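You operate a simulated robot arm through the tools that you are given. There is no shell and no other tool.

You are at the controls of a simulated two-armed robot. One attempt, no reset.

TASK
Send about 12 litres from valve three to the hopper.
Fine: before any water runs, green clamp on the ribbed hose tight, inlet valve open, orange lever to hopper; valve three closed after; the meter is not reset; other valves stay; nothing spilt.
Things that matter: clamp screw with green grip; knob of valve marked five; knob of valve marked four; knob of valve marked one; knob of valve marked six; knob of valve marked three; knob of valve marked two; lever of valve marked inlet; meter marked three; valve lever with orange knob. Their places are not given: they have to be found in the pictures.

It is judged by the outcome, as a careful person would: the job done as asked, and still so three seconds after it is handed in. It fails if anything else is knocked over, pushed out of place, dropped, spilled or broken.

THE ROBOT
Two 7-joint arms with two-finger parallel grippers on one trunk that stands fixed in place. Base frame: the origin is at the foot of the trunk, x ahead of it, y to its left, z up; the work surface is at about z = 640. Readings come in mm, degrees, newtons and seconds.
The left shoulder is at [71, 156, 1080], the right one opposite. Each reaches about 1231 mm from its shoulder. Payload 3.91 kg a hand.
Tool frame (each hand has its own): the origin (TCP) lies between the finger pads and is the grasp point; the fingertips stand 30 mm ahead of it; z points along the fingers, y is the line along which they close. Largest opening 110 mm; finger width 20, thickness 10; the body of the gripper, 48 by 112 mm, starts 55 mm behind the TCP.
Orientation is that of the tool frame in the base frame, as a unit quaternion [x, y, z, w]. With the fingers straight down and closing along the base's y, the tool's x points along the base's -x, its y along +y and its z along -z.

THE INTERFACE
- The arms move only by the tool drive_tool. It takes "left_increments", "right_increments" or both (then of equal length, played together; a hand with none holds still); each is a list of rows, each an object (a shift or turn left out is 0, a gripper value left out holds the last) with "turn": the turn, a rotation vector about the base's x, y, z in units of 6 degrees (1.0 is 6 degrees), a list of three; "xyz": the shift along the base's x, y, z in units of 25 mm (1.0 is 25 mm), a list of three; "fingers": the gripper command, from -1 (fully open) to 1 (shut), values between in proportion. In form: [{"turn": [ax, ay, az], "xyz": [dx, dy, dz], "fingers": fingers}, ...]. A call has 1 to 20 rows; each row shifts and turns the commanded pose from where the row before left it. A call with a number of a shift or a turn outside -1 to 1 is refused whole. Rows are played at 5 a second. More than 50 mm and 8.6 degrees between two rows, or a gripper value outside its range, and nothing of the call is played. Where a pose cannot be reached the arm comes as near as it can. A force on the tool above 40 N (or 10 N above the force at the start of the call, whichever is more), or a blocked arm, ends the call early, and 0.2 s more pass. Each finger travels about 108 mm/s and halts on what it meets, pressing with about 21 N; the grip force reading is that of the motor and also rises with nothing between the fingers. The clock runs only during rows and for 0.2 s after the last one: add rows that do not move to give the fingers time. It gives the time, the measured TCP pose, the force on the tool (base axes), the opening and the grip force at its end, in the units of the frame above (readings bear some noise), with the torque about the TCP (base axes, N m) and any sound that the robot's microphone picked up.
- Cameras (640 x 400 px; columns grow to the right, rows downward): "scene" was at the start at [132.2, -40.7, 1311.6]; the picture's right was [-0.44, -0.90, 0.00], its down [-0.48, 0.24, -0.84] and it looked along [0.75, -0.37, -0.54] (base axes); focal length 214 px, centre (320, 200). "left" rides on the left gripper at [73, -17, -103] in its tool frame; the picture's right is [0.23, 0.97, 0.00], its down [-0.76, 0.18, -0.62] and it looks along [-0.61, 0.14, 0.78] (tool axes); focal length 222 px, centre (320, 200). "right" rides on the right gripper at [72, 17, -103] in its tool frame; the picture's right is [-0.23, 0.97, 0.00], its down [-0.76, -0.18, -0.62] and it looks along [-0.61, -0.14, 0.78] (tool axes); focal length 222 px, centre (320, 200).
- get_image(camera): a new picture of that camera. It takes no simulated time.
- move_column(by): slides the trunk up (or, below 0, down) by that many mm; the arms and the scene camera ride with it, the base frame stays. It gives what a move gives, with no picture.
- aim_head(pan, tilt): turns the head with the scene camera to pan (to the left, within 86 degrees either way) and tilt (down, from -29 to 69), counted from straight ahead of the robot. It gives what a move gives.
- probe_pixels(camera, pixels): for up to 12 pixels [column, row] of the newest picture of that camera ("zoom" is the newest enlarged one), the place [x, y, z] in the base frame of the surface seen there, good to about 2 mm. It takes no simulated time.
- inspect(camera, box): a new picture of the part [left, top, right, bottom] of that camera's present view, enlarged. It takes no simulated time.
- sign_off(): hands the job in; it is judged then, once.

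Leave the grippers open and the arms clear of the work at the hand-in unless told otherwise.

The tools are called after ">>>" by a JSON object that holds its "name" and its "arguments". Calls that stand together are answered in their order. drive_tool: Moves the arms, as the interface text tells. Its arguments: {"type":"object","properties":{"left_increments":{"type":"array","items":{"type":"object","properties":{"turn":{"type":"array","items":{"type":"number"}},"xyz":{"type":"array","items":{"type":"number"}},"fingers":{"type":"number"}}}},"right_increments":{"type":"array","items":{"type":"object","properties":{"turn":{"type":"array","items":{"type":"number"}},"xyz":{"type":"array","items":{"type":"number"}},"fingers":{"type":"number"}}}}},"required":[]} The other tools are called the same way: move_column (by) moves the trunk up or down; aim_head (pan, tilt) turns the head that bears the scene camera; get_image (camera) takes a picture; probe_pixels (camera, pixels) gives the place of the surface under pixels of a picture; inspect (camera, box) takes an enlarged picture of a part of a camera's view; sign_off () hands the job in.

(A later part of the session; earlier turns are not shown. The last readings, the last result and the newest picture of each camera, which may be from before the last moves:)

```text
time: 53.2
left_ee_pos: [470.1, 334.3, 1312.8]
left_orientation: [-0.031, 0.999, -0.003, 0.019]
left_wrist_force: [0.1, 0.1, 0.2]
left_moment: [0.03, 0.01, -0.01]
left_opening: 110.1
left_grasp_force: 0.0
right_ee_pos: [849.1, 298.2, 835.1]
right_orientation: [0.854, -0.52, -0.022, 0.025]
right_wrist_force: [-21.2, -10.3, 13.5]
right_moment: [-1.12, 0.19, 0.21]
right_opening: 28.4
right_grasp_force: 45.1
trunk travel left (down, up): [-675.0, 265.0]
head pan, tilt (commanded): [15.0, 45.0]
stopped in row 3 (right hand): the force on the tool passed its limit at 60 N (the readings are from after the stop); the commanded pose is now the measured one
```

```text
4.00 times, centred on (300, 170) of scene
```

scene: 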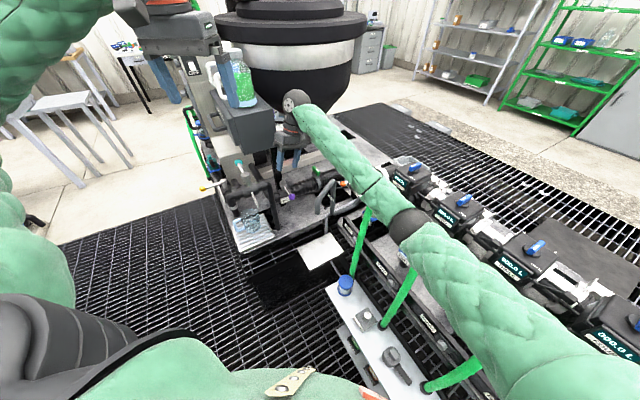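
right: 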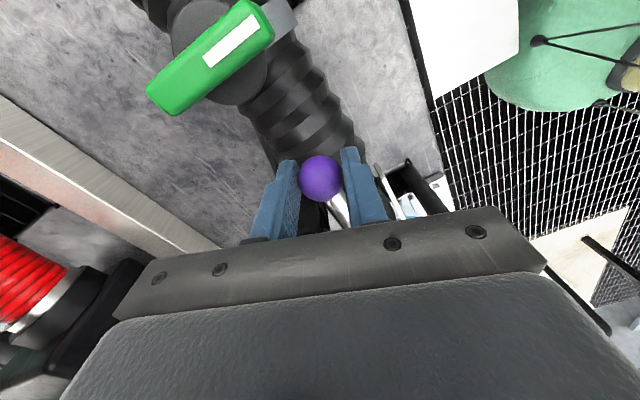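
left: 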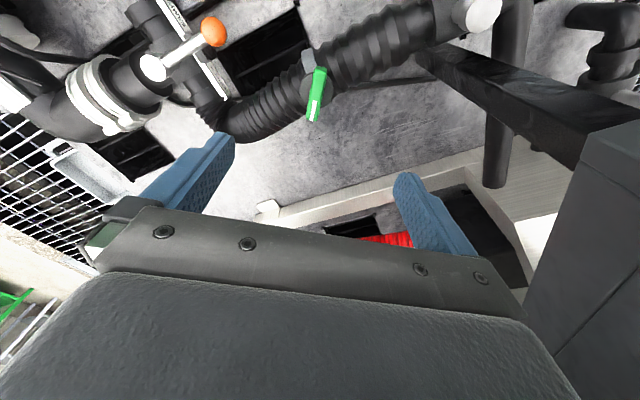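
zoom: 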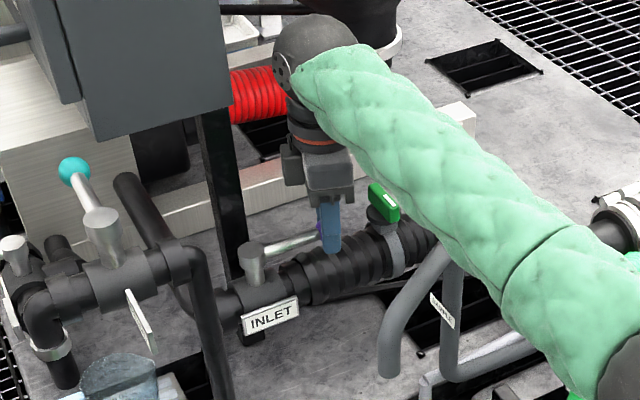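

The lever hit its stop at about -44.5°, in line with the pipe: the inlet is open. I'll ease off, release and lift straight up.

>>> {"name": "drive_tool", "arguments": {"right_increments": [{"xyz": [-0.04, -0.04, 0], "fingers": 0.5}, {"fingers": 0.1}, {"fingers": 0.0}, {"xyz": [0, 0, 0.6], "fingers": 0.0}, {"xyz": [0, 0, 1], "fingers": 0.0}, {"xyz": [0, 0, 1], "fingers": 0.0}, {"xyz": [0, 0, 1], "fingers": 0.0}, {"xyz": [0, 0, 1], "fingers": 0.0}, {"xyz": [0, 0, 1], "fingers": 0.0}]}}

>>> {"name": "get_image", "arguments": {"camera": "right"}}

>>> {"name": "inspect", "arguments": {"camera": "scene", "box": [240, 120, 360, 220]}}

```text
time: 55.2
left_ee_pos: [471.1, 336.3, 1311.4]
left_orientation: [-0.032, 0.999, -0.004, 0.017]
left_wrist_force: [-0.9, -0.7, 0.3]
left_moment: [-0.02, 0.0, 0.03]
left_opening: 109.7
left_grasp_force: 0.1
right_ee_pos: [848.8, 297.2, 974.5]
right_orientation: [0.853, -0.521, -0.022, 0.025]
right_wrist_force: [0.9, 0.3, 0.6]
right_moment: [-0.02, 0.03, 0.0]
right_opening: 55.0
right_grasp_force: 0.0
trunk travel left (down, up): [-675.0, 265.0]
head pan, tilt (commanded): [15.0, 45.0]
```

```text
taken
```

right: 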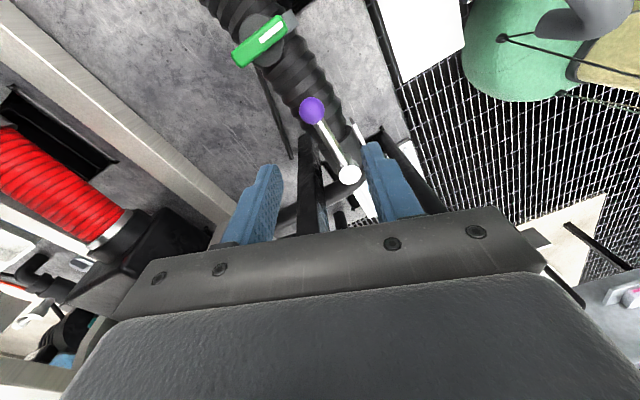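

```text
4.00 times, centred on (300, 170) of scene
```

zoom: 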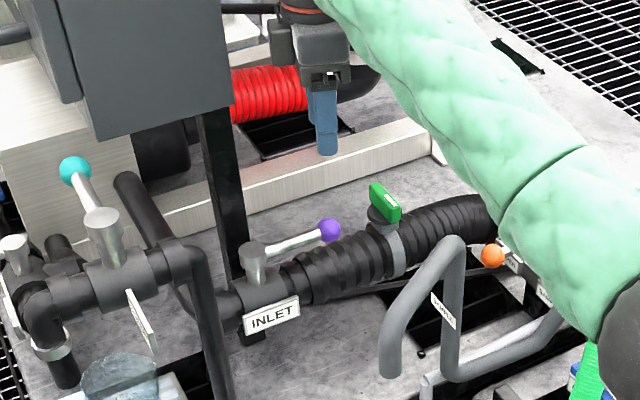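

The inlet lever now lies along the pipe. Next is the orange lever: I'll move the right hand high over to above the ball, near (899,117), and look down at it.

>>> {"name": "drive_tool", "arguments": {"right_increments": [{"xyz": [0, -0.5, 1], "fingers": -0.1}, {"xyz": [0.25, -0.9, 0.5], "fingers": -0.1}, {"xyz": [0.25, -0.9, 0], "fingers": -0.1}, {"xyz": [0.25, -0.9, 0], "fingers": -0.1}, {"xyz": [0.25, -0.9, 0], "fingers": -0.1}, {"xyz": [0.25, -0.9, 0], "fingers": -0.1}, {"xyz": [0.25, -0.9, 0], "fingers": -0.1}, {"xyz": [0.25, -0.9, 0], "fingers": -0.1}, {"xyz": [0.25, -0.4, 0], "fingers": -0.1}, {}]}}

>>> {"name": "get_image", "arguments": {"camera": "right"}}

>>> {"name": "get_image", "arguments": {"camera": "scene"}}

```text
time: 57.5
left_ee_pos: [470.6, 335.9, 1312.2]
left_orientation: [-0.032, 0.999, -0.004, 0.018]
left_wrist_force: [0.5, 1.1, 0.0]
left_moment: [0.03, 0.02, 0.05]
left_opening: 110.1
left_grasp_force: 0.0
right_ee_pos: [899.5, 116.3, 1010.9]
right_orientation: [0.853, -0.52, -0.022, 0.024]
right_wrist_force: [-0.4, -0.3, -0.5]
right_moment: [0.01, -0.03, -0.02]
right_opening: 60.3
right_grasp_force: 0.0
trunk travel left (down, up): [-675.0, 265.0]
head pan, tilt (commanded): [15.0, 45.0]
```

```text
taken
```

right: 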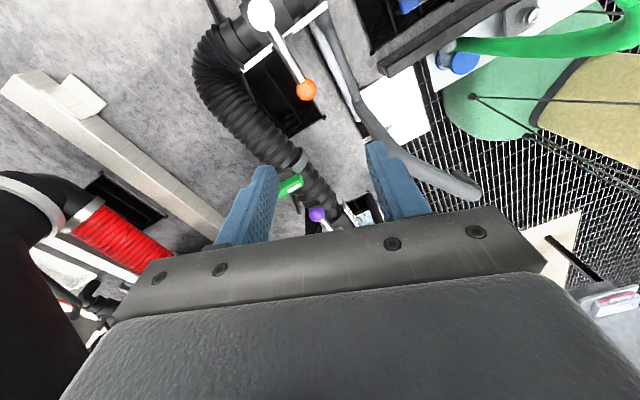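

```text
taken
```

scene: 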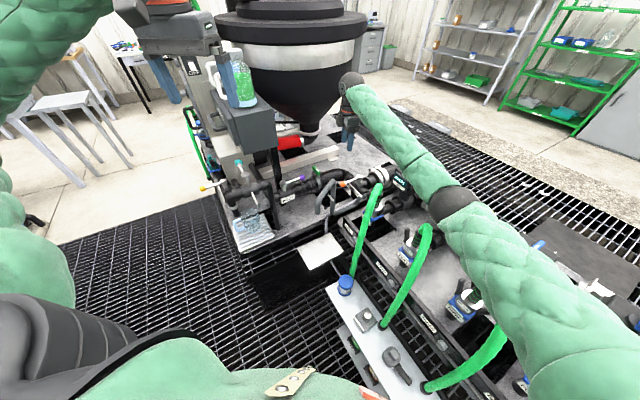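

I see the orange ball at (307,90) and pivot at (262,15). The hopper-side hose curves from the T at the left of it. I'll probe heights of the hose where the lever has to swing.

>>> {"name": "inspect", "arguments": {"camera": "right", "box": [180, 0, 340, 110]}}

>>> {"name": "probe_pixels", "arguments": {"camera": "right", "pixels": [[307, 90], [262, 15], [290, 60], [215, 45], [205, 60], [225, 35], [240, 30], [220, 70], [250, 35], [305, 15], [235, 45], [200, 75]]}}

```text
3.64 times, centred on (260, 55) of right
```

zoom: 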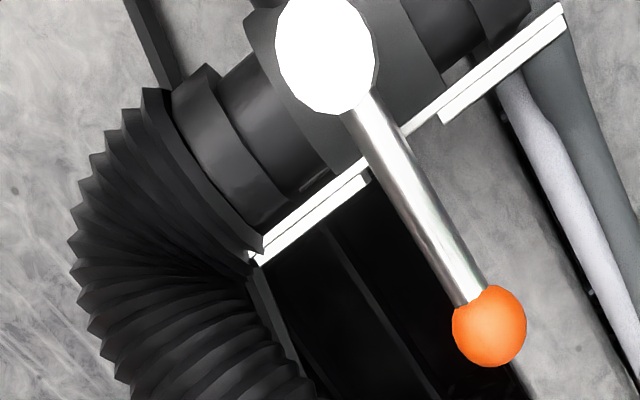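

```text
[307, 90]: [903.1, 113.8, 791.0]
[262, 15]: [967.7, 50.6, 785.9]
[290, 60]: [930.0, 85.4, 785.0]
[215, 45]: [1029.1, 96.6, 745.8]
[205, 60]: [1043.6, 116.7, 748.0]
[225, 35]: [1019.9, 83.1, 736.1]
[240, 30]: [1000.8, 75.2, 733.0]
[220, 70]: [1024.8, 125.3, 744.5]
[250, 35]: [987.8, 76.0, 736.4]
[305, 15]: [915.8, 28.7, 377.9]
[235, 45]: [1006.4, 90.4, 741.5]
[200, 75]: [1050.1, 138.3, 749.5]
```

The hose top near the T is z≈750, and the orange ball spans about 764–792, so I must keep fingertips above ~758. I'll descend to z≈850 over the ball, yawing a bit to line up with the lever, and check the forearm.

>>> {"name": "drive_tool", "arguments": {"right_increments": [{"xyz": [0.02, 0.02, -0.92], "turn": [0, -0.15, 0.2], "fingers": -0.1}, {"xyz": [0, 0, -0.92], "turn": [0, -0.15, 0.2], "fingers": -0.1}, {"xyz": [0, 0, -0.92], "turn": [0, -0.15, 0.2], "fingers": -0.1}, {"xyz": [0, 0, -0.92], "turn": [0, -0.15, 0.2], "fingers": -0.1}, {"xyz": [0, 0, -0.92], "turn": [0, -0.15, 0.2], "fingers": -0.1}, {"xyz": [0, 0, -0.92], "turn": [0, -0.15, 0.2], "fingers": -0.1}, {"xyz": [0, 0, -0.92], "turn": [0, -0.1, 0.1], "fingers": -0.1}, {}]}}

>>> {"name": "get_image", "arguments": {"camera": "right"}}

>>> {"name": "inspect", "arguments": {"camera": "scene", "box": [260, 80, 460, 240]}}

>>> {"name": "probe_pixels", "arguments": {"camera": "zoom", "pixels": [[280, 120], [330, 200], [380, 260], [420, 320], [300, 180], [350, 260]]}}

```text
time: 59.2
left_ee_pos: [470.8, 336.2, 1311.7]
left_orientation: [-0.032, 0.999, -0.004, 0.018]
left_wrist_force: [-0.5, -0.4, 0.7]
left_moment: [0.0, 0.04, -0.02]
left_opening: 110.2
left_grasp_force: 0.1
right_ee_pos: [901.5, 117.8, 847.2]
right_orientation: [0.887, -0.462, 0.024, -0.002]
right_wrist_force: [-0.3, -0.2, -0.7]
right_moment: [-0.02, 0.01, -0.02]
right_opening: 60.5
right_grasp_force: 0.1
trunk travel left (down, up): [-675.0, 265.0]
head pan, tilt (commanded): [15.0, 45.0]
```

```text
taken
```

right: 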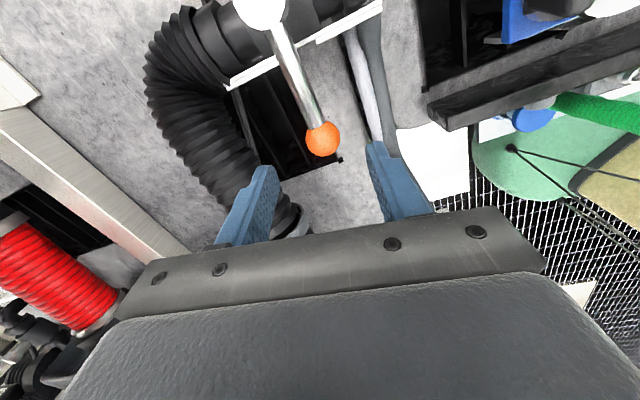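

```text
2.50 times, centred on (360, 160) of scene
```

zoom: 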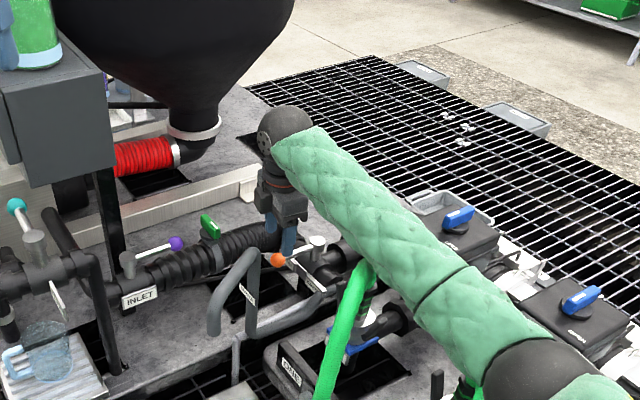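

```text
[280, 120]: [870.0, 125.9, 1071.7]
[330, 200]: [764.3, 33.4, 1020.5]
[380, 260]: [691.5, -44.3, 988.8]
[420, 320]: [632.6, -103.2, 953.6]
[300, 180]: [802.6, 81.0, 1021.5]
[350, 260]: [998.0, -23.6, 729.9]
```

I'll probe the green hose tops and the elbow to be sure about clearance before lowering another 55 mm.

>>> {"name": "get_image", "arguments": {"camera": "scene"}}

>>> {"name": "probe_pixels", "arguments": {"camera": "scene", "pixels": [[405, 188], [396, 205], [385, 230], [470, 230], [455, 245], [440, 235], [430, 225], [425, 232], [415, 260], [490, 290], [480, 310], [470, 320]]}}

```text
taken
```

scene: 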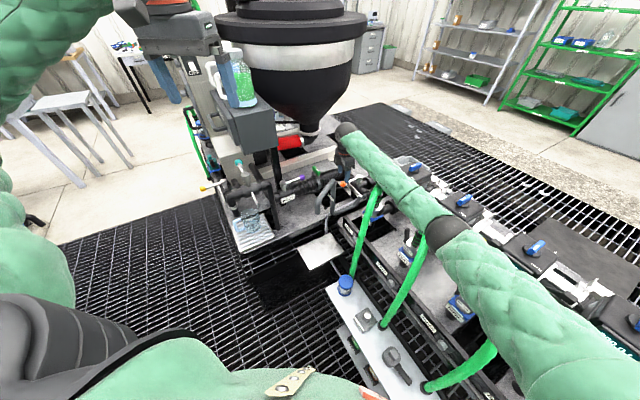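

```text
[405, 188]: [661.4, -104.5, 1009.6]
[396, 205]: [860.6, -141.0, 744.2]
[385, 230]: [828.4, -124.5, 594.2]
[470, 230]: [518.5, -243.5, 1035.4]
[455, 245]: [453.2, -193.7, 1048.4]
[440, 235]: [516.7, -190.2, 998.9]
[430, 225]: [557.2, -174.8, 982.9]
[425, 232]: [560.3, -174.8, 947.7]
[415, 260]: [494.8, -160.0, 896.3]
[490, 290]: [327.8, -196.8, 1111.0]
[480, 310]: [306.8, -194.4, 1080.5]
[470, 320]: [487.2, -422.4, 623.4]
```

>>> {"name": "inspect", "arguments": {"camera": "scene", "box": [370, 180, 510, 340]}}

>>> {"name": "probe_pixels", "arguments": {"camera": "zoom", "pixels": [[256, 140], [250, 170], [230, 210], [200, 270], [160, 330], [300, 110], [320, 150], [280, 100], [400, 200], [300, 180], [256, 150]]}}

```text
2.50 times, centred on (440, 260) of scene
```

zoom: 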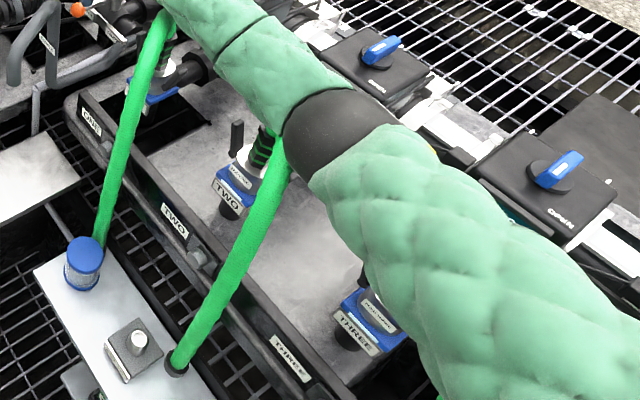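

```text
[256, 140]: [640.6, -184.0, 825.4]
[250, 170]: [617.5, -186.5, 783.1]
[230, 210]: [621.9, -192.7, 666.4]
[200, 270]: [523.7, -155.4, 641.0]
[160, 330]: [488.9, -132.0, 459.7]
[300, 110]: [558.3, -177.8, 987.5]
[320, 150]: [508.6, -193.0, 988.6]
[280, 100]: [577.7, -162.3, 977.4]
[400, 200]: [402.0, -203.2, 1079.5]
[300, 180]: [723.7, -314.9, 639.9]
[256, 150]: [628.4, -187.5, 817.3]
```

Hose two's top is about z 830–850 and the elbow's underside about 915. I'll raise the trunk another 60 mm for margin, then descend again to the ball.

>>> {"name": "move_column", "arguments": {"by": 60}}

>>> {"name": "drive_tool", "arguments": {"right_increments": [{"xyz": [-0.04, -0.02, -0.9], "fingers": -0.1}, {"xyz": [0, 0, -0.9], "fingers": -0.1}, {"xyz": [0, 0, -0.9], "fingers": -0.1}, {"xyz": [0, 0, -0.6], "fingers": -0.1}, {"fingers": -0.1}]}}

>>> {"name": "get_image", "arguments": {"camera": "right"}}

>>> {"name": "get_image", "arguments": {"camera": "scene"}}

```text
time: 60.2
left_ee_pos: [471.2, 335.6, 1372.4]
left_orientation: [-0.033, 0.999, -0.004, 0.018]
left_wrist_force: [0.1, 0.9, -0.2]
left_moment: [0.03, 0.01, 0.02]
left_opening: 109.7
left_grasp_force: 0.1
right_ee_pos: [902.2, 118.0, 908.0]
right_orientation: [0.887, -0.461, 0.024, 0.0]
right_wrist_force: [-0.1, -0.5, 0.5]
right_moment: [0.03, 0.02, -0.01]
right_opening: 60.4
right_grasp_force: 0.1
trunk travel left (down, up): [-735.0, 205.0]
head pan, tilt (commanded): [15.0, 45.0]
```

```text
time: 61.5
left_ee_pos: [471.5, 334.9, 1372.3]
left_orientation: [-0.033, 0.999, -0.004, 0.018]
left_wrist_force: [-0.3, -0.6, 1.0]
left_moment: [0.02, -0.04, 0.0]
left_opening: 109.8
left_grasp_force: 0.1
right_ee_pos: [901.3, 119.9, 824.9]
right_orientation: [0.887, -0.461, 0.024, 0.0]
right_wrist_force: [0.5, 0.0, 0.3]
right_moment: [0.04, -0.01, -0.01]
right_opening: 60.6
right_grasp_force: 0.1
trunk travel left (down, up): [-735.0, 205.0]
head pan, tilt (commanded): [15.0, 45.0]
```

```text
taken
```

right: 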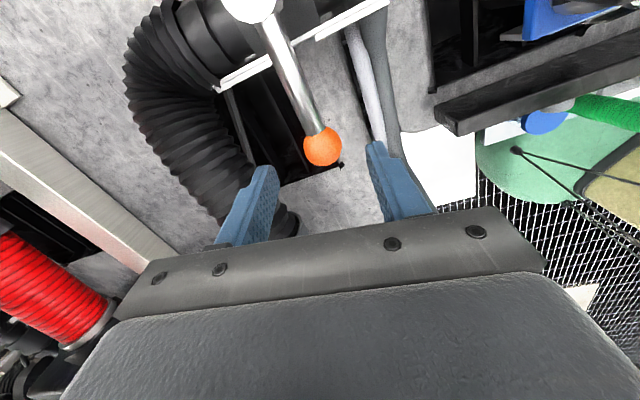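

```text
taken
```

scene: 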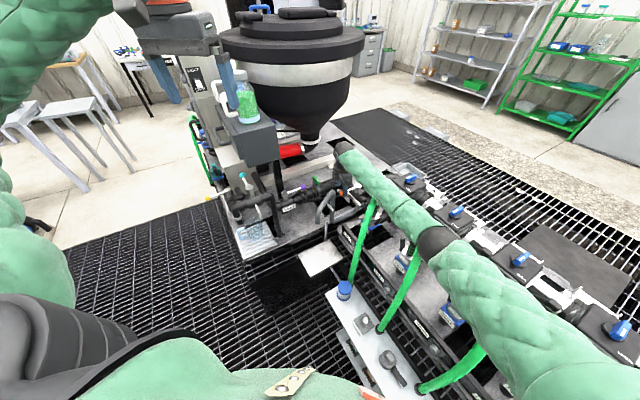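

Ball well centred. I'll lower the last 33 mm to z≈792 and close on the ball.

>>> {"name": "drive_tool", "arguments": {"right_increments": [{"xyz": [-0.02, -0.06, -0.66], "fingers": -0.1}, {"xyz": [0, 0, -0.66], "fingers": -0.1}, {"fingers": 0.2}, {"fingers": 0.5}, {"fingers": 0.8}, {"fingers": 1}, {"fingers": 1}]}}

>>> {"name": "get_image", "arguments": {"camera": "right"}}

```text
time: 63.0
left_ee_pos: [472.1, 335.5, 1373.0]
left_orientation: [-0.032, 0.999, -0.004, 0.018]
left_wrist_force: [0.2, -0.2, 0.6]
left_moment: [-0.01, 0.03, 0.0]
left_opening: 110.2
left_grasp_force: 0.0
right_ee_pos: [901.1, 118.7, 792.5]
right_orientation: [0.887, -0.462, 0.024, 0.0]
right_wrist_force: [-1.8, 1.1, -1.1]
right_moment: [0.1, 0.06, -0.02]
right_opening: 28.6
right_grasp_force: 45.2
trunk travel left (down, up): [-735.0, 205.0]
head pan, tilt (commanded): [15.0, 45.0]
```

```text
taken
```

right: 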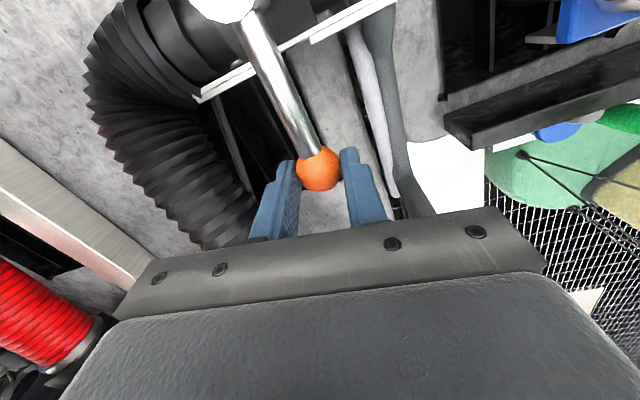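

The ball is held. I'll try the first 12° clockwise toward HOPPER.

>>> {"name": "drive_tool", "arguments": {"right_increments": [{"xyz": [0.304, 0.264, 0], "turn": [0, 0, -0.72]}, {"xyz": [0.324, 0.232, 0], "turn": [0, 0, -0.72]}, {}]}}

>>> {"name": "get_image", "arguments": {"camera": "right"}}

```text
time: 63.9
left_ee_pos: [471.5, 337.1, 1373.1]
left_orientation: [-0.032, 0.999, -0.004, 0.018]
left_wrist_force: [-0.7, 0.8, 0.0]
left_moment: [-0.01, -0.02, 0.03]
left_opening: 110.0
left_grasp_force: 0.0
right_ee_pos: [916.2, 131.0, 793.2]
right_orientation: [0.849, -0.528, 0.024, 0.0]
right_wrist_force: [-4.0, 5.8, 4.7]
right_moment: [-0.05, -0.17, -0.01]
right_opening: 28.2
right_grasp_force: 44.8
trunk travel left (down, up): [-735.0, 205.0]
head pan, tilt (commanded): [15.0, 45.0]
```

```text
taken
```

right: 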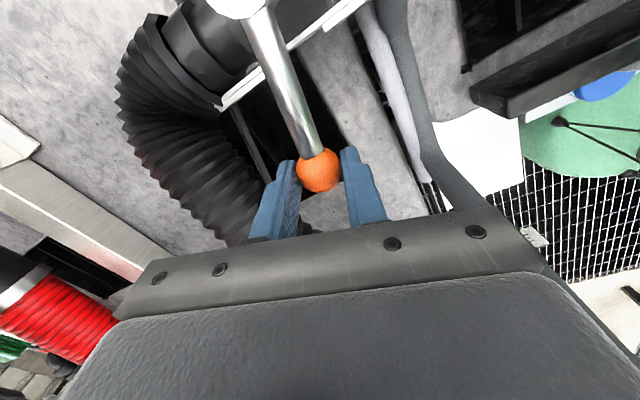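

The lever follows. Next 36° along the arc, leaning the hand back a little for reach.

>>> {"name": "drive_tool", "arguments": {"right_increments": [{"xyz": [0.348, 0.196, 0], "turn": [0, -0.25, -0.72]}, {"xyz": [0.368, 0.16, 0], "turn": [0, -0.25, -0.72]}, {"xyz": [0.384, 0.12, 0], "turn": [0, -0.25, -0.72]}, {"xyz": [0.388, 0.08, 0], "turn": [0, -0.25, -0.72]}, {"xyz": [0.4, 0.036, 0], "turn": [0, -0.25, -0.72]}, {"xyz": [0.4, -0.004, 0], "turn": [0, -0.25, -0.72]}, {}]}}

>>> {"name": "get_image", "arguments": {"camera": "right"}}

>>> {"name": "get_image", "arguments": {"camera": "scene"}}

```text
time: 65.5
left_ee_pos: [470.4, 336.6, 1373.2]
left_orientation: [-0.033, 0.999, -0.004, 0.018]
left_wrist_force: [0.6, 0.5, 0.4]
left_moment: [-0.03, 0.01, 0.01]
left_opening: 110.0
left_grasp_force: 0.0
right_ee_pos: [972.7, 142.8, 792.2]
right_orientation: [0.706, -0.702, 0.09, -0.034]
right_wrist_force: [-3.5, 11.0, 5.5]
right_moment: [-0.73, -0.02, -0.31]
right_opening: 28.4
right_grasp_force: 45.1
trunk travel left (down, up): [-735.0, 205.0]
head pan, tilt (commanded): [15.0, 45.0]
```

```text
taken
```

right: 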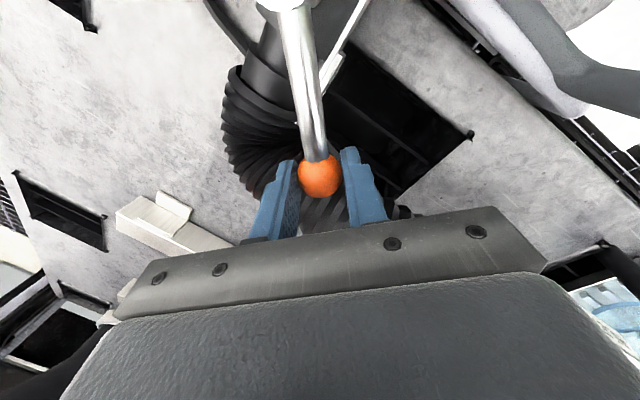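

```text
taken
```

scene: 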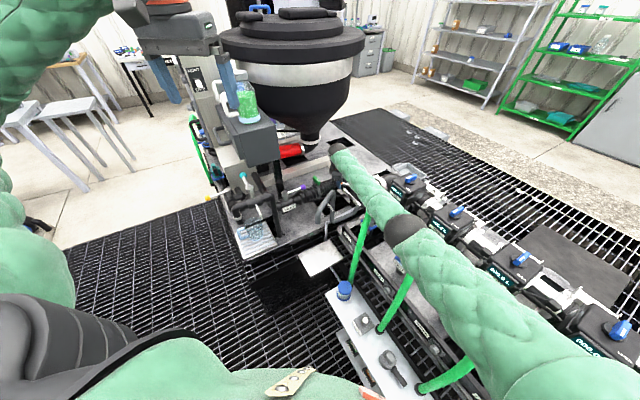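

At about 87° now; forces small. Continue the last stretch toward 45°.

>>> {"name": "drive_tool", "arguments": {"right_increments": [{"xyz": [0.396, -0.044, 0], "turn": [0, -0.25, -0.72]}, {"xyz": [0.392, -0.088, 0], "turn": [0, -0.25, -0.72]}, {"xyz": [0.38, -0.128, 0], "turn": [0, -0.25, -0.72]}, {"xyz": [0.36, -0.168, 0], "turn": [0, -0.25, -0.72]}, {}]}}

>>> {"name": "get_image", "arguments": {"camera": "right"}}

>>> {"name": "inspect", "arguments": {"camera": "scene", "box": [260, 110, 460, 270]}}

```text
time: 66.7
left_ee_pos: [471.5, 335.7, 1371.4]
left_orientation: [-0.032, 0.999, -0.004, 0.018]
left_wrist_force: [-0.1, -0.1, 0.3]
left_moment: [0.0, -0.02, 0.0]
left_opening: 109.9
left_grasp_force: 0.0
right_ee_pos: [1014.2, 130.6, 790.9]
right_orientation: [-0.585, 0.798, -0.13, 0.055]
right_wrist_force: [-10.4, -7.0, -3.6]
right_moment: [-0.96, 0.36, -0.51]
right_opening: 28.2
right_grasp_force: 45.0
trunk travel left (down, up): [-735.0, 205.0]
head pan, tilt (commanded): [15.0, 45.0]
```

```text
taken
```

right: 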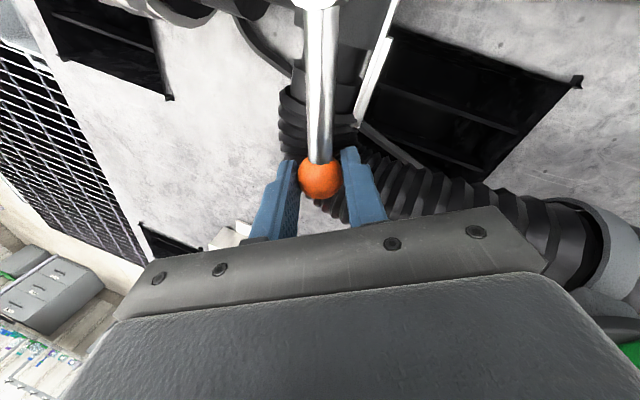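

```text
2.50 times, centred on (360, 190) of scene
```

zoom: 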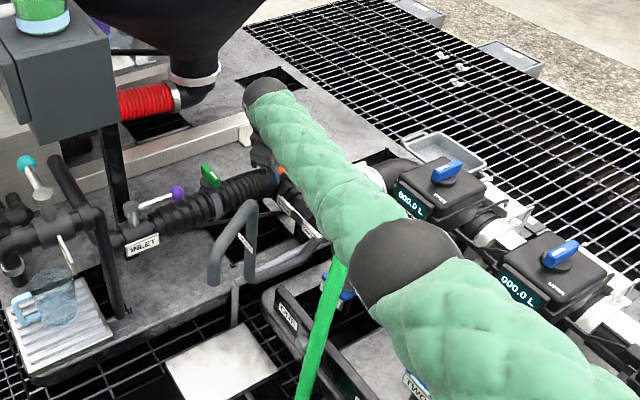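

At about 60°. Continuing step by step until the stop is felt.

>>> {"name": "drive_tool", "arguments": {"right_increments": [{"xyz": [0.348, -0.204, 0], "turn": [0, -0.2, -0.72]}, {"xyz": [0.32, -0.236, 0.02], "turn": [0, -0.2, -0.72]}, {"xyz": [0.29, -0.272, 0.02], "turn": [0, -0.2, -0.72]}, {}]}}

>>> {"name": "get_image", "arguments": {"camera": "right"}}

```text
time: 67.8
left_ee_pos: [475.3, 334.7, 1372.6]
left_orientation: [-0.031, 0.999, -0.004, 0.017]
left_wrist_force: [0.3, 0.1, 0.7]
left_moment: [0.03, 0.0, -0.03]
left_opening: 110.0
left_grasp_force: 0.0
right_ee_pos: [1031.0, 119.4, 790.7]
right_orientation: [-0.49, 0.856, -0.15, 0.068]
right_wrist_force: [8.0, 30.6, -11.3]
right_moment: [-0.14, 0.24, -0.15]
right_opening: 28.7
right_grasp_force: 44.8
right hand out of reach, approached as far as the arm can: row 3
trunk travel left (down, up): [-735.0, 205.0]
head pan, tilt (commanded): [15.0, 45.0]
stopped in row 4 (right hand): the force on the tool passed its limit at 42 N (the readings are from after the stop); the commanded pose is now the measured one
```

```text
taken
```

right: 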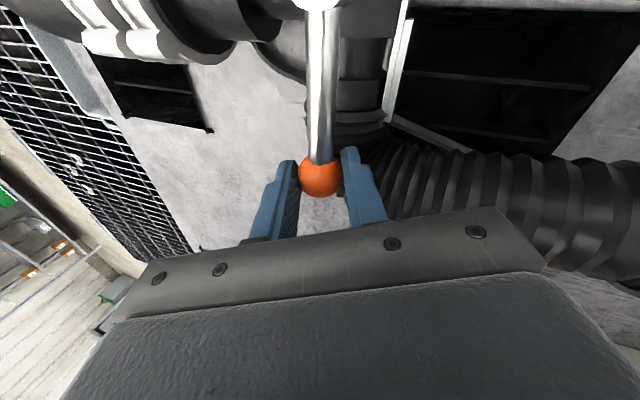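

The arm was at the edge of its reach; the lever is at about 47.6°, nearly along the T (44°). I'll let go, lift, and look at how the lever lies.

>>> {"name": "drive_tool", "arguments": {"right_increments": [{"xyz": [-0.05, 0, 0], "fingers": 0.4}, {"fingers": 0}, {"fingers": -0.1}, {"xyz": [0, 0, 0.6], "fingers": -0.1}, {"xyz": [-0.2, 0, 1], "fingers": -0.1}, {"xyz": [-0.5, 0, 1], "fingers": -0.1}, {"xyz": [-0.8, 0, 1], "fingers": -0.1}, {"xyz": [-1, 0, 1], "fingers": -0.1}, {"xyz": [-1, 0, 1], "fingers": -0.1}, {}]}}

>>> {"name": "get_image", "arguments": {"camera": "right"}}

>>> {"name": "inspect", "arguments": {"camera": "scene", "box": [300, 140, 420, 230]}}

```text
time: 70.0
left_ee_pos: [472.8, 335.4, 1371.2]
left_orientation: [-0.031, 0.999, -0.003, 0.017]
left_wrist_force: [-0.7, -0.7, -0.9]
left_moment: [0.0, 0.0, 0.0]
left_opening: 109.8
left_grasp_force: 0.1
right_ee_pos: [944.6, 112.4, 931.7]
right_orientation: [-0.489, 0.857, -0.151, 0.068]
right_wrist_force: [0.2, -0.4, 1.2]
right_moment: [0.01, 0.01, 0.03]
right_opening: 60.6
right_grasp_force: 0.1
trunk travel left (down, up): [-735.0, 205.0]
head pan, tilt (commanded): [15.0, 45.0]
```

```text
taken
```

right: 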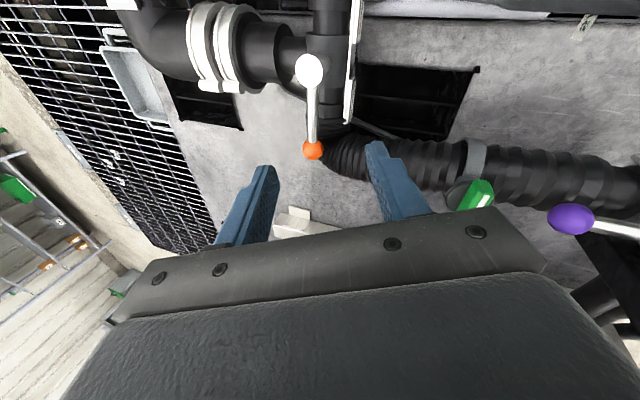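

```text
4.44 times, centred on (360, 185) of scene
```

zoom: 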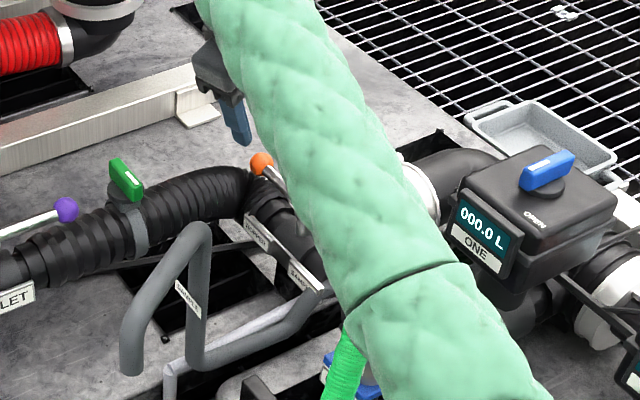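

The lever now lies along the T toward the hose. I'll enlarge and probe ball, rod, pivot and plate bar to measure its angle.

>>> {"name": "inspect", "arguments": {"camera": "right", "box": [260, 0, 420, 180]}}

>>> {"name": "probe_pixels", "arguments": {"camera": "right", "pixels": [[310, 70], [311, 100], [312, 125], [313, 150], [350, 20], [349, 60], [347, 110], [330, 60], [330, 90]]}}

```text
2.22 times, centred on (340, 90) of right
```

zoom: 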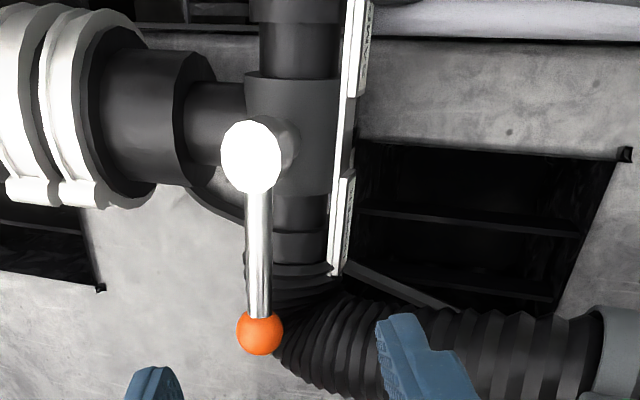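

```text
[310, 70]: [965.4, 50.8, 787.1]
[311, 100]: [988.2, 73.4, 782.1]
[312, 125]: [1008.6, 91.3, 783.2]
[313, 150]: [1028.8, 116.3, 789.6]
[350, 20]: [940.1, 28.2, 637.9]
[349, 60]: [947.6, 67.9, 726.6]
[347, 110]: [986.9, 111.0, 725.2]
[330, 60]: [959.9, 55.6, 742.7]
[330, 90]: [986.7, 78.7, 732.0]
```

The lever lies at about 46°, parallel to the T bar (≈46–47°). To be sure that it's fully home I'll nudge it with closed fingers from the far side. First I'll lift the hand and lower the trunk by 100 mm for better reach.

>>> {"name": "drive_tool", "arguments": {"right_increments": [{"xyz": [0, 0, 1], "fingers": 1}, {"xyz": [0, 0, 1], "fingers": 1}, {"xyz": [0, 0, 1], "fingers": 1}, {"fingers": 1}]}}

>>> {"name": "move_column", "arguments": {"by": -100}}

>>> {"name": "get_image", "arguments": {"camera": "scene"}}

```text
time: 71.0
left_ee_pos: [471.9, 334.5, 1372.3]
left_orientation: [-0.03, 0.999, -0.004, 0.017]
left_wrist_force: [-0.1, -1.5, -0.5]
left_moment: [0.01, -0.01, -0.02]
left_opening: 109.8
left_grasp_force: 0.1
right_ee_pos: [946.7, 114.8, 1005.4]
right_orientation: [-0.488, 0.857, -0.151, 0.068]
right_wrist_force: [-0.3, 0.2, 0.1]
right_moment: [0.03, 0.0, -0.01]
right_opening: 0.0
right_grasp_force: 21.2
trunk travel left (down, up): [-735.0, 205.0]
head pan, tilt (commanded): [15.0, 45.0]
```

```text
time: 72.4
left_ee_pos: [471.8, 334.7, 1272.1]
left_orientation: [-0.031, 0.999, -0.004, 0.018]
left_wrist_force: [-0.5, -0.2, 0.5]
left_moment: [0.01, 0.01, 0.01]
left_opening: 109.9
left_grasp_force: 0.0
right_ee_pos: [944.9, 114.5, 907.3]
right_orientation: [-0.488, 0.857, -0.152, 0.068]
right_wrist_force: [-0.5, 0.2, 0.5]
right_moment: [0.03, 0.0, 0.01]
right_opening: 0.1
right_grasp_force: 20.7
trunk travel left (down, up): [-635.0, 305.0]
head pan, tilt (commanded): [15.0, 45.0]
```

```text
taken
```

scene: 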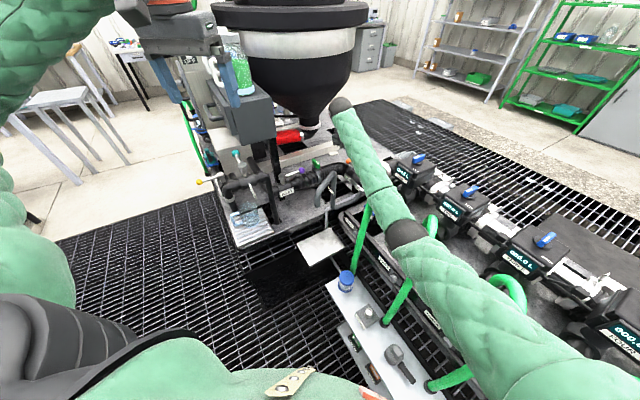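

>>> {"name": "probe_pixels", "arguments": {"camera": "scene", "pixels": [[405, 232], [392, 240], [375, 200], [365, 195], [368, 210], [430, 222], [345, 130], [362, 160], [352, 165], [385, 220]]}}

>>> {"name": "inspect", "arguments": {"camera": "scene", "box": [320, 130, 460, 270]}}

```text
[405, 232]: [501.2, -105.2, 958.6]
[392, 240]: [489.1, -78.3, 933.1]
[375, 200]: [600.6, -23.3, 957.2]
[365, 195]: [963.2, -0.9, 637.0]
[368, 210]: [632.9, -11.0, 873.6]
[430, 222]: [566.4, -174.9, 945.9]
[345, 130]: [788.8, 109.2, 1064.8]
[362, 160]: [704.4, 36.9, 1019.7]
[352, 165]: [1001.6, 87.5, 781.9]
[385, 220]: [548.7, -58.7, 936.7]
```

```text
2.86 times, centred on (390, 200) of scene
```

zoom: 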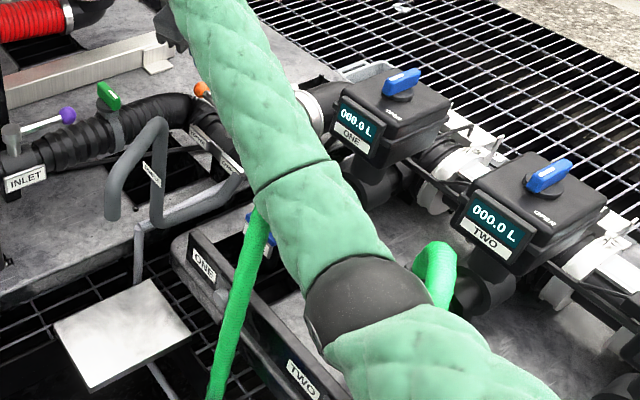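

Hose tops may be higher than I thought. I'll probe hose three and hose two in this view to learn the arch height.

>>> {"name": "inspect", "arguments": {"camera": "scene", "box": [400, 200, 560, 320]}}

>>> {"name": "probe_pixels", "arguments": {"camera": "zoom", "pixels": [[120, 60], [130, 90], [145, 65], [105, 80], [150, 100], [400, 285], [440, 290], [470, 310], [490, 350], [380, 300], [360, 320], [425, 283]]}}

```text
3.33 times, centred on (480, 260) of scene
```

zoom: 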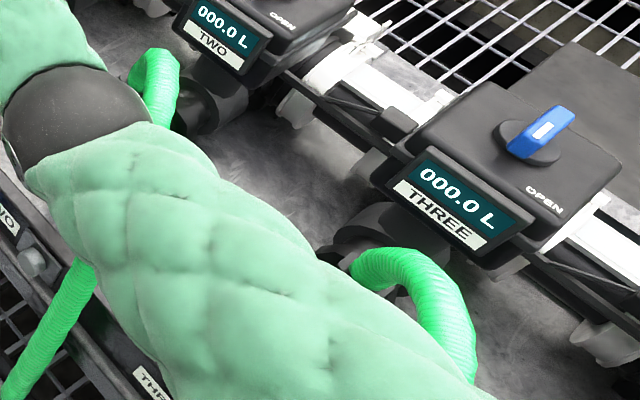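

```text
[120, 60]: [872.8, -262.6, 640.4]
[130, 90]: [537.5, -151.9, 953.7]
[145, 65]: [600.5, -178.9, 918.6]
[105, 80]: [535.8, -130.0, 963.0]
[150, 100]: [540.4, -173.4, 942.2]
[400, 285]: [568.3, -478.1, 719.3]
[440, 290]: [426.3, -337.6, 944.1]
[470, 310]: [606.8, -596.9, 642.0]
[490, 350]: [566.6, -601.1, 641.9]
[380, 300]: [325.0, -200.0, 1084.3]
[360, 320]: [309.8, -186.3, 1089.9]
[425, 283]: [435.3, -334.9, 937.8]
```

Hose arches peak near z 945, so with the trunk lowered my forearm sits right over hose one. I'll raise the trunk back by 100 at once. The lever measures about 89° of swing, lying along the T bar, so no nudge is needed.

>>> {"name": "move_column", "arguments": {"by": 100}}

>>> {"name": "get_image", "arguments": {"camera": "scene"}}

>>> {"name": "get_image", "arguments": {"camera": "right"}}

```text
time: 73.7
left_ee_pos: [473.6, 334.6, 1371.5]
left_orientation: [-0.03, 0.999, -0.004, 0.017]
left_wrist_force: [0.4, -0.5, 0.7]
left_moment: [0.02, 0.0, 0.0]
left_opening: 110.2
left_grasp_force: 0.2
right_ee_pos: [946.3, 114.8, 1006.2]
right_orientation: [-0.488, 0.857, -0.151, 0.068]
right_wrist_force: [-0.3, 0.0, -0.1]
right_moment: [0.02, -0.03, -0.04]
right_opening: 0.1
right_grasp_force: 20.8
trunk travel left (down, up): [-735.0, 205.0]
head pan, tilt (commanded): [15.0, 45.0]
```

```text
taken
```

scene: 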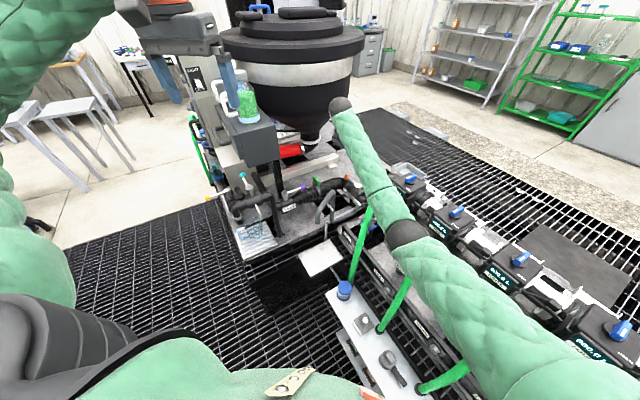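

```text
taken
```

right: 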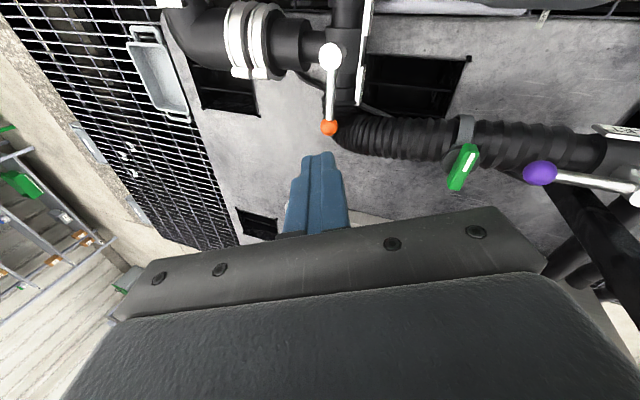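

All three preparations look right. Now I'll lift the right hand, straighten it, and carry it high toward valve three.

>>> {"name": "drive_tool", "arguments": {"right_increments": [{"xyz": [-0.5, -0.2, 1], "turn": [0.31, 0.43, 0], "fingers": -0.1}, {"xyz": [-0.5, -0.2, 1], "turn": [0.31, 0.43, 0]}, {"xyz": [-0.5, -0.4, 1], "turn": [0.31, 0.43, 0]}, {"xyz": [-0.5, -0.6, 1], "turn": [0.31, 0.43, 0]}, {"xyz": [-0.6, -0.8, 0.6], "turn": [0.31, 0.43, 0]}, {"xyz": [-0.6, -1, 0.4], "turn": [0.31, 0.43, 0]}, {"xyz": [-0.6, -1, 0]}, {"xyz": [-0.6, -1, 0]}, {"xyz": [-0.6, -1, 0]}, {"xyz": [-0.6, -1, 0]}, {"xyz": [-0.6, -1, 0]}, {"xyz": [-0.6, -1, 0]}, {"xyz": [-0.6, -1, 0]}, {"xyz": [-0.6, -1, 0]}]}}

>>> {"name": "aim_head", "arguments": {"pan": -25, "tilt": 45}}

>>> {"name": "get_image", "arguments": {"camera": "scene"}}

>>> {"name": "get_image", "arguments": {"camera": "right"}}

```text
time: 76.7
left_ee_pos: [472.4, 334.5, 1371.9]
left_orientation: [-0.031, 0.999, -0.002, 0.018]
left_wrist_force: [0.0, -0.3, 0.1]
left_moment: [-0.01, 0.02, -0.02]
left_opening: 110.0
left_grasp_force: 0.0
right_ee_pos: [740.9, -163.8, 1132.6]
right_orientation: [-0.496, 0.869, 0.0, 0.0]
right_wrist_force: [-0.3, -0.1, -1.5]
right_moment: [0.03, -0.02, 0.0]
right_opening: 60.7
right_grasp_force: 0.1
trunk travel left (down, up): [-735.0, 205.0]
head pan, tilt (commanded): [15.0, 45.0]
```

```text
time: 77.8
left_ee_pos: [472.3, 334.9, 1373.1]
left_orientation: [-0.03, 0.999, -0.004, 0.017]
left_wrist_force: [0.5, -0.9, 0.6]
left_moment: [-0.02, -0.06, 0.02]
left_opening: 109.8
left_grasp_force: 0.0
right_ee_pos: [740.8, -162.8, 1131.4]
right_orientation: [-0.494, 0.869, 0.0, -0.001]
right_wrist_force: [-0.6, -0.3, 0.1]
right_moment: [0.0, 0.01, -0.01]
right_opening: 60.4
right_grasp_force: 0.0
trunk travel left (down, up): [-735.0, 205.0]
head pan, tilt (commanded): [-25.0, 45.0]
```

```text
taken
```

scene: 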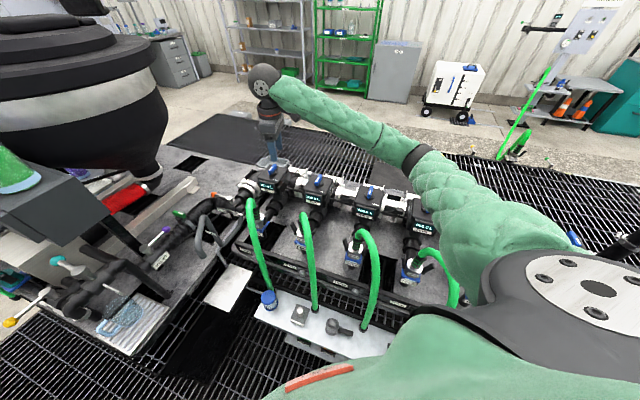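

```text
taken
```

right: 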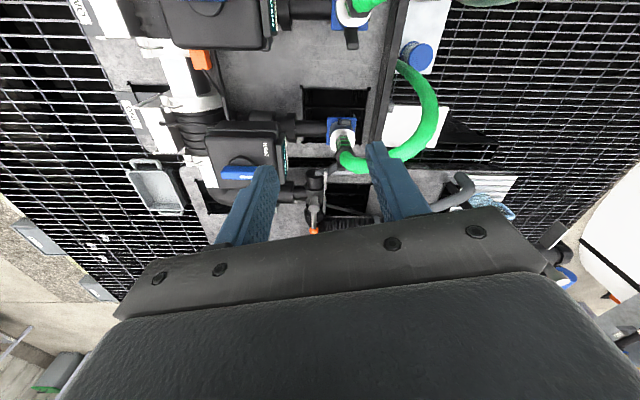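

A clear view now: valves one (270,180), two (315,190), three (368,203). I'll enlarge valve three and check it.

>>> {"name": "inspect", "arguments": {"camera": "scene", "box": [335, 170, 415, 230]}}

>>> {"name": "probe_pixels", "arguments": {"camera": "zoom", "pixels": [[300, 140], [305, 160], [295, 120], [300, 170], [255, 215], [330, 170], [250, 170], [400, 180], [280, 190]]}}

>>> {"name": "inspect", "arguments": {"camera": "scene", "box": [120, 170, 280, 290]}}

```text
6.67 times, centred on (375, 200) of scene
```

zoom: 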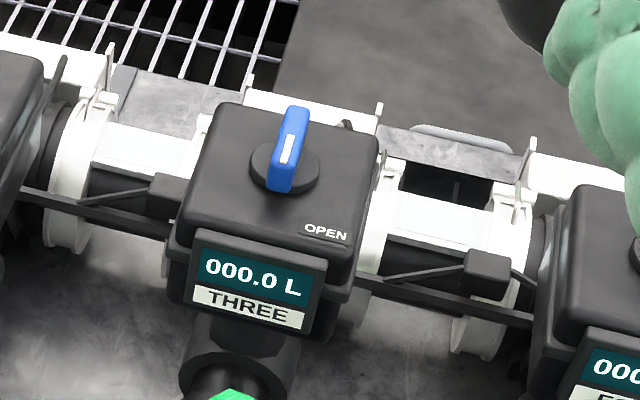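

```text
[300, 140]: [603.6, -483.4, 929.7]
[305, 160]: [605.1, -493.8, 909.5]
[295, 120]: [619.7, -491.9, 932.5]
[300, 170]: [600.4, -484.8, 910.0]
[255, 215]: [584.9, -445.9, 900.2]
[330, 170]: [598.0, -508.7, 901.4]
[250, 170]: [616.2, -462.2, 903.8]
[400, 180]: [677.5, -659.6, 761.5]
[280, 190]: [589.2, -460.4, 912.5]
```

```text
3.33 times, centred on (200, 230) of scene
```

zoom: 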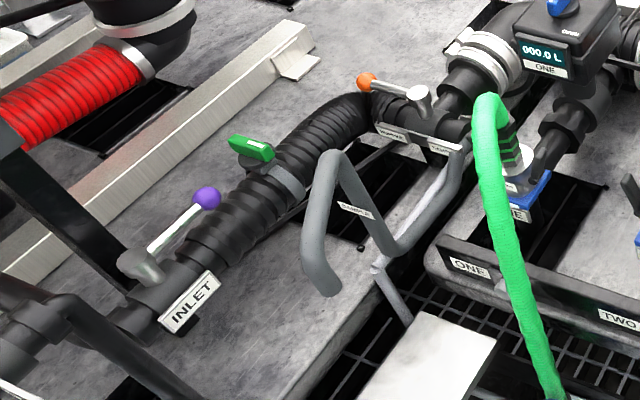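

Levers confirmed: inlet along its pipe, orange over HOPPER. Knob three is near (605,-480) with its top at z≈934; box top z≈901. I'll bring the right hand above it in two steps while yawing toward the knob's line.

>>> {"name": "drive_tool", "arguments": {"right_increments": [{"xyz": [-0.27, -0.63, -0.05], "turn": [0, 0, -0.9]}, {"xyz": [-0.27, -0.63, -0.05], "turn": [0, 0, -0.9]}, {"xyz": [-0.27, -0.63, -0.05], "turn": [0, 0, -0.9]}, {"xyz": [-0.27, -0.63, -0.05], "turn": [0, 0, -0.9]}, {"xyz": [-0.27, -0.63, -0.05], "turn": [0, 0, -0.9]}, {"xyz": [-0.27, -0.63, -0.05], "turn": [0, 0, -0.9]}, {"xyz": [-0.27, -0.63, -0.05], "turn": [0, 0, -0.9]}, {"xyz": [-0.27, -0.63, -0.05], "turn": [0, 0, -0.9]}, {"xyz": [-0.27, -0.63, -0.05], "turn": [0, 0, -0.9]}, {"xyz": [-0.27, -0.63, -0.05], "turn": [0, 0, -0.9]}]}}

>>> {"name": "get_image", "arguments": {"camera": "scene"}}

```text
time: 80.0
left_ee_pos: [471.9, 334.9, 1373.3]
left_orientation: [-0.031, 0.999, -0.004, 0.018]
left_wrist_force: [-0.3, 0.0, 0.0]
left_moment: [0.0, -0.01, -0.01]
left_opening: 110.0
left_grasp_force: 0.0
right_ee_pos: [677.2, -322.4, 1118.9]
right_orientation: [-0.046, 0.999, 0.0, -0.001]
right_wrist_force: [0.2, -0.1, -1.0]
right_moment: [-0.03, -0.02, 0.0]
right_opening: 60.4
right_grasp_force: 0.1
trunk travel left (down, up): [-735.0, 205.0]
head pan, tilt (commanded): [-25.0, 45.0]
```

```text
taken
```

scene: 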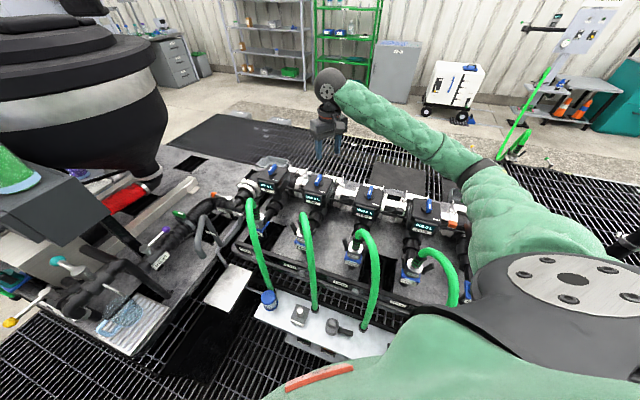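

Good clearance. Continuing over to valve three.

>>> {"name": "drive_tool", "arguments": {"right_increments": [{"xyz": [-0.27, -0.63, -0.15], "turn": [0, 0, -0.85]}, {"xyz": [-0.27, -0.63, -0.15], "turn": [0, 0, -0.85]}, {"xyz": [-0.27, -0.63, -0.15], "turn": [0, 0, -0.85]}, {"xyz": [-0.27, -0.63, -0.15], "turn": [0, 0, -0.85]}, {"xyz": [-0.27, -0.63, -0.15], "turn": [0, 0, -0.85]}, {"xyz": [-0.27, -0.63, -0.15], "turn": [0, 0, -0.85]}, {"xyz": [-0.27, -0.63, -0.15], "turn": [0, 0, -0.85]}, {"xyz": [-0.27, -0.63, -0.15], "turn": [0, 0, -0.85]}, {"xyz": [-0.27, -0.63, -0.15], "turn": [0, 0, -0.85]}, {"xyz": [-0.27, -0.63, -0.15], "turn": [0, 0, -0.85]}]}}

>>> {"name": "get_image", "arguments": {"camera": "scene"}}

>>> {"name": "get_image", "arguments": {"camera": "right"}}

```text
time: 82.2
left_ee_pos: [471.0, 334.4, 1373.1]
left_orientation: [-0.031, 0.999, -0.004, 0.017]
left_wrist_force: [-0.8, 0.9, -0.5]
left_moment: [0.03, -0.02, -0.03]
left_opening: 109.8
left_grasp_force: 0.1
right_ee_pos: [609.8, -479.1, 1080.5]
right_orientation: [0.389, 0.921, 0.0, -0.001]
right_wrist_force: [-0.9, 0.7, -0.1]
right_moment: [0.0, 0.01, 0.02]
right_opening: 60.7
right_grasp_force: 0.0
trunk travel left (down, up): [-735.0, 205.0]
head pan, tilt (commanded): [-25.0, 45.0]
```

```text
taken
```

scene: 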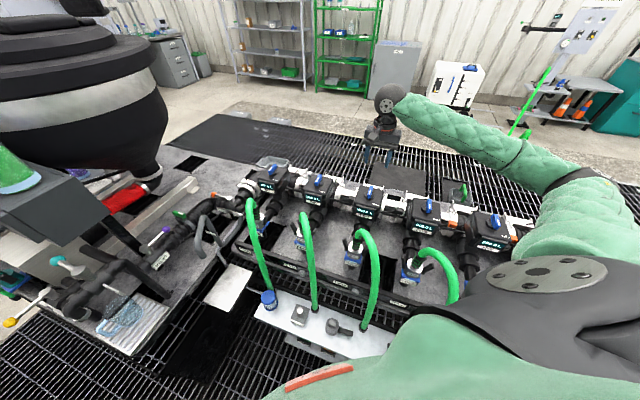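

```text
taken
```

right: 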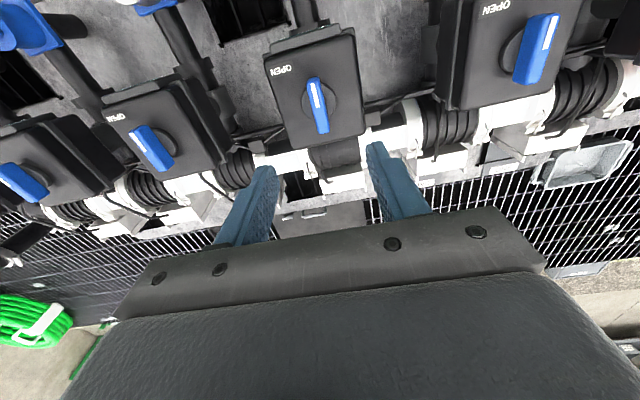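

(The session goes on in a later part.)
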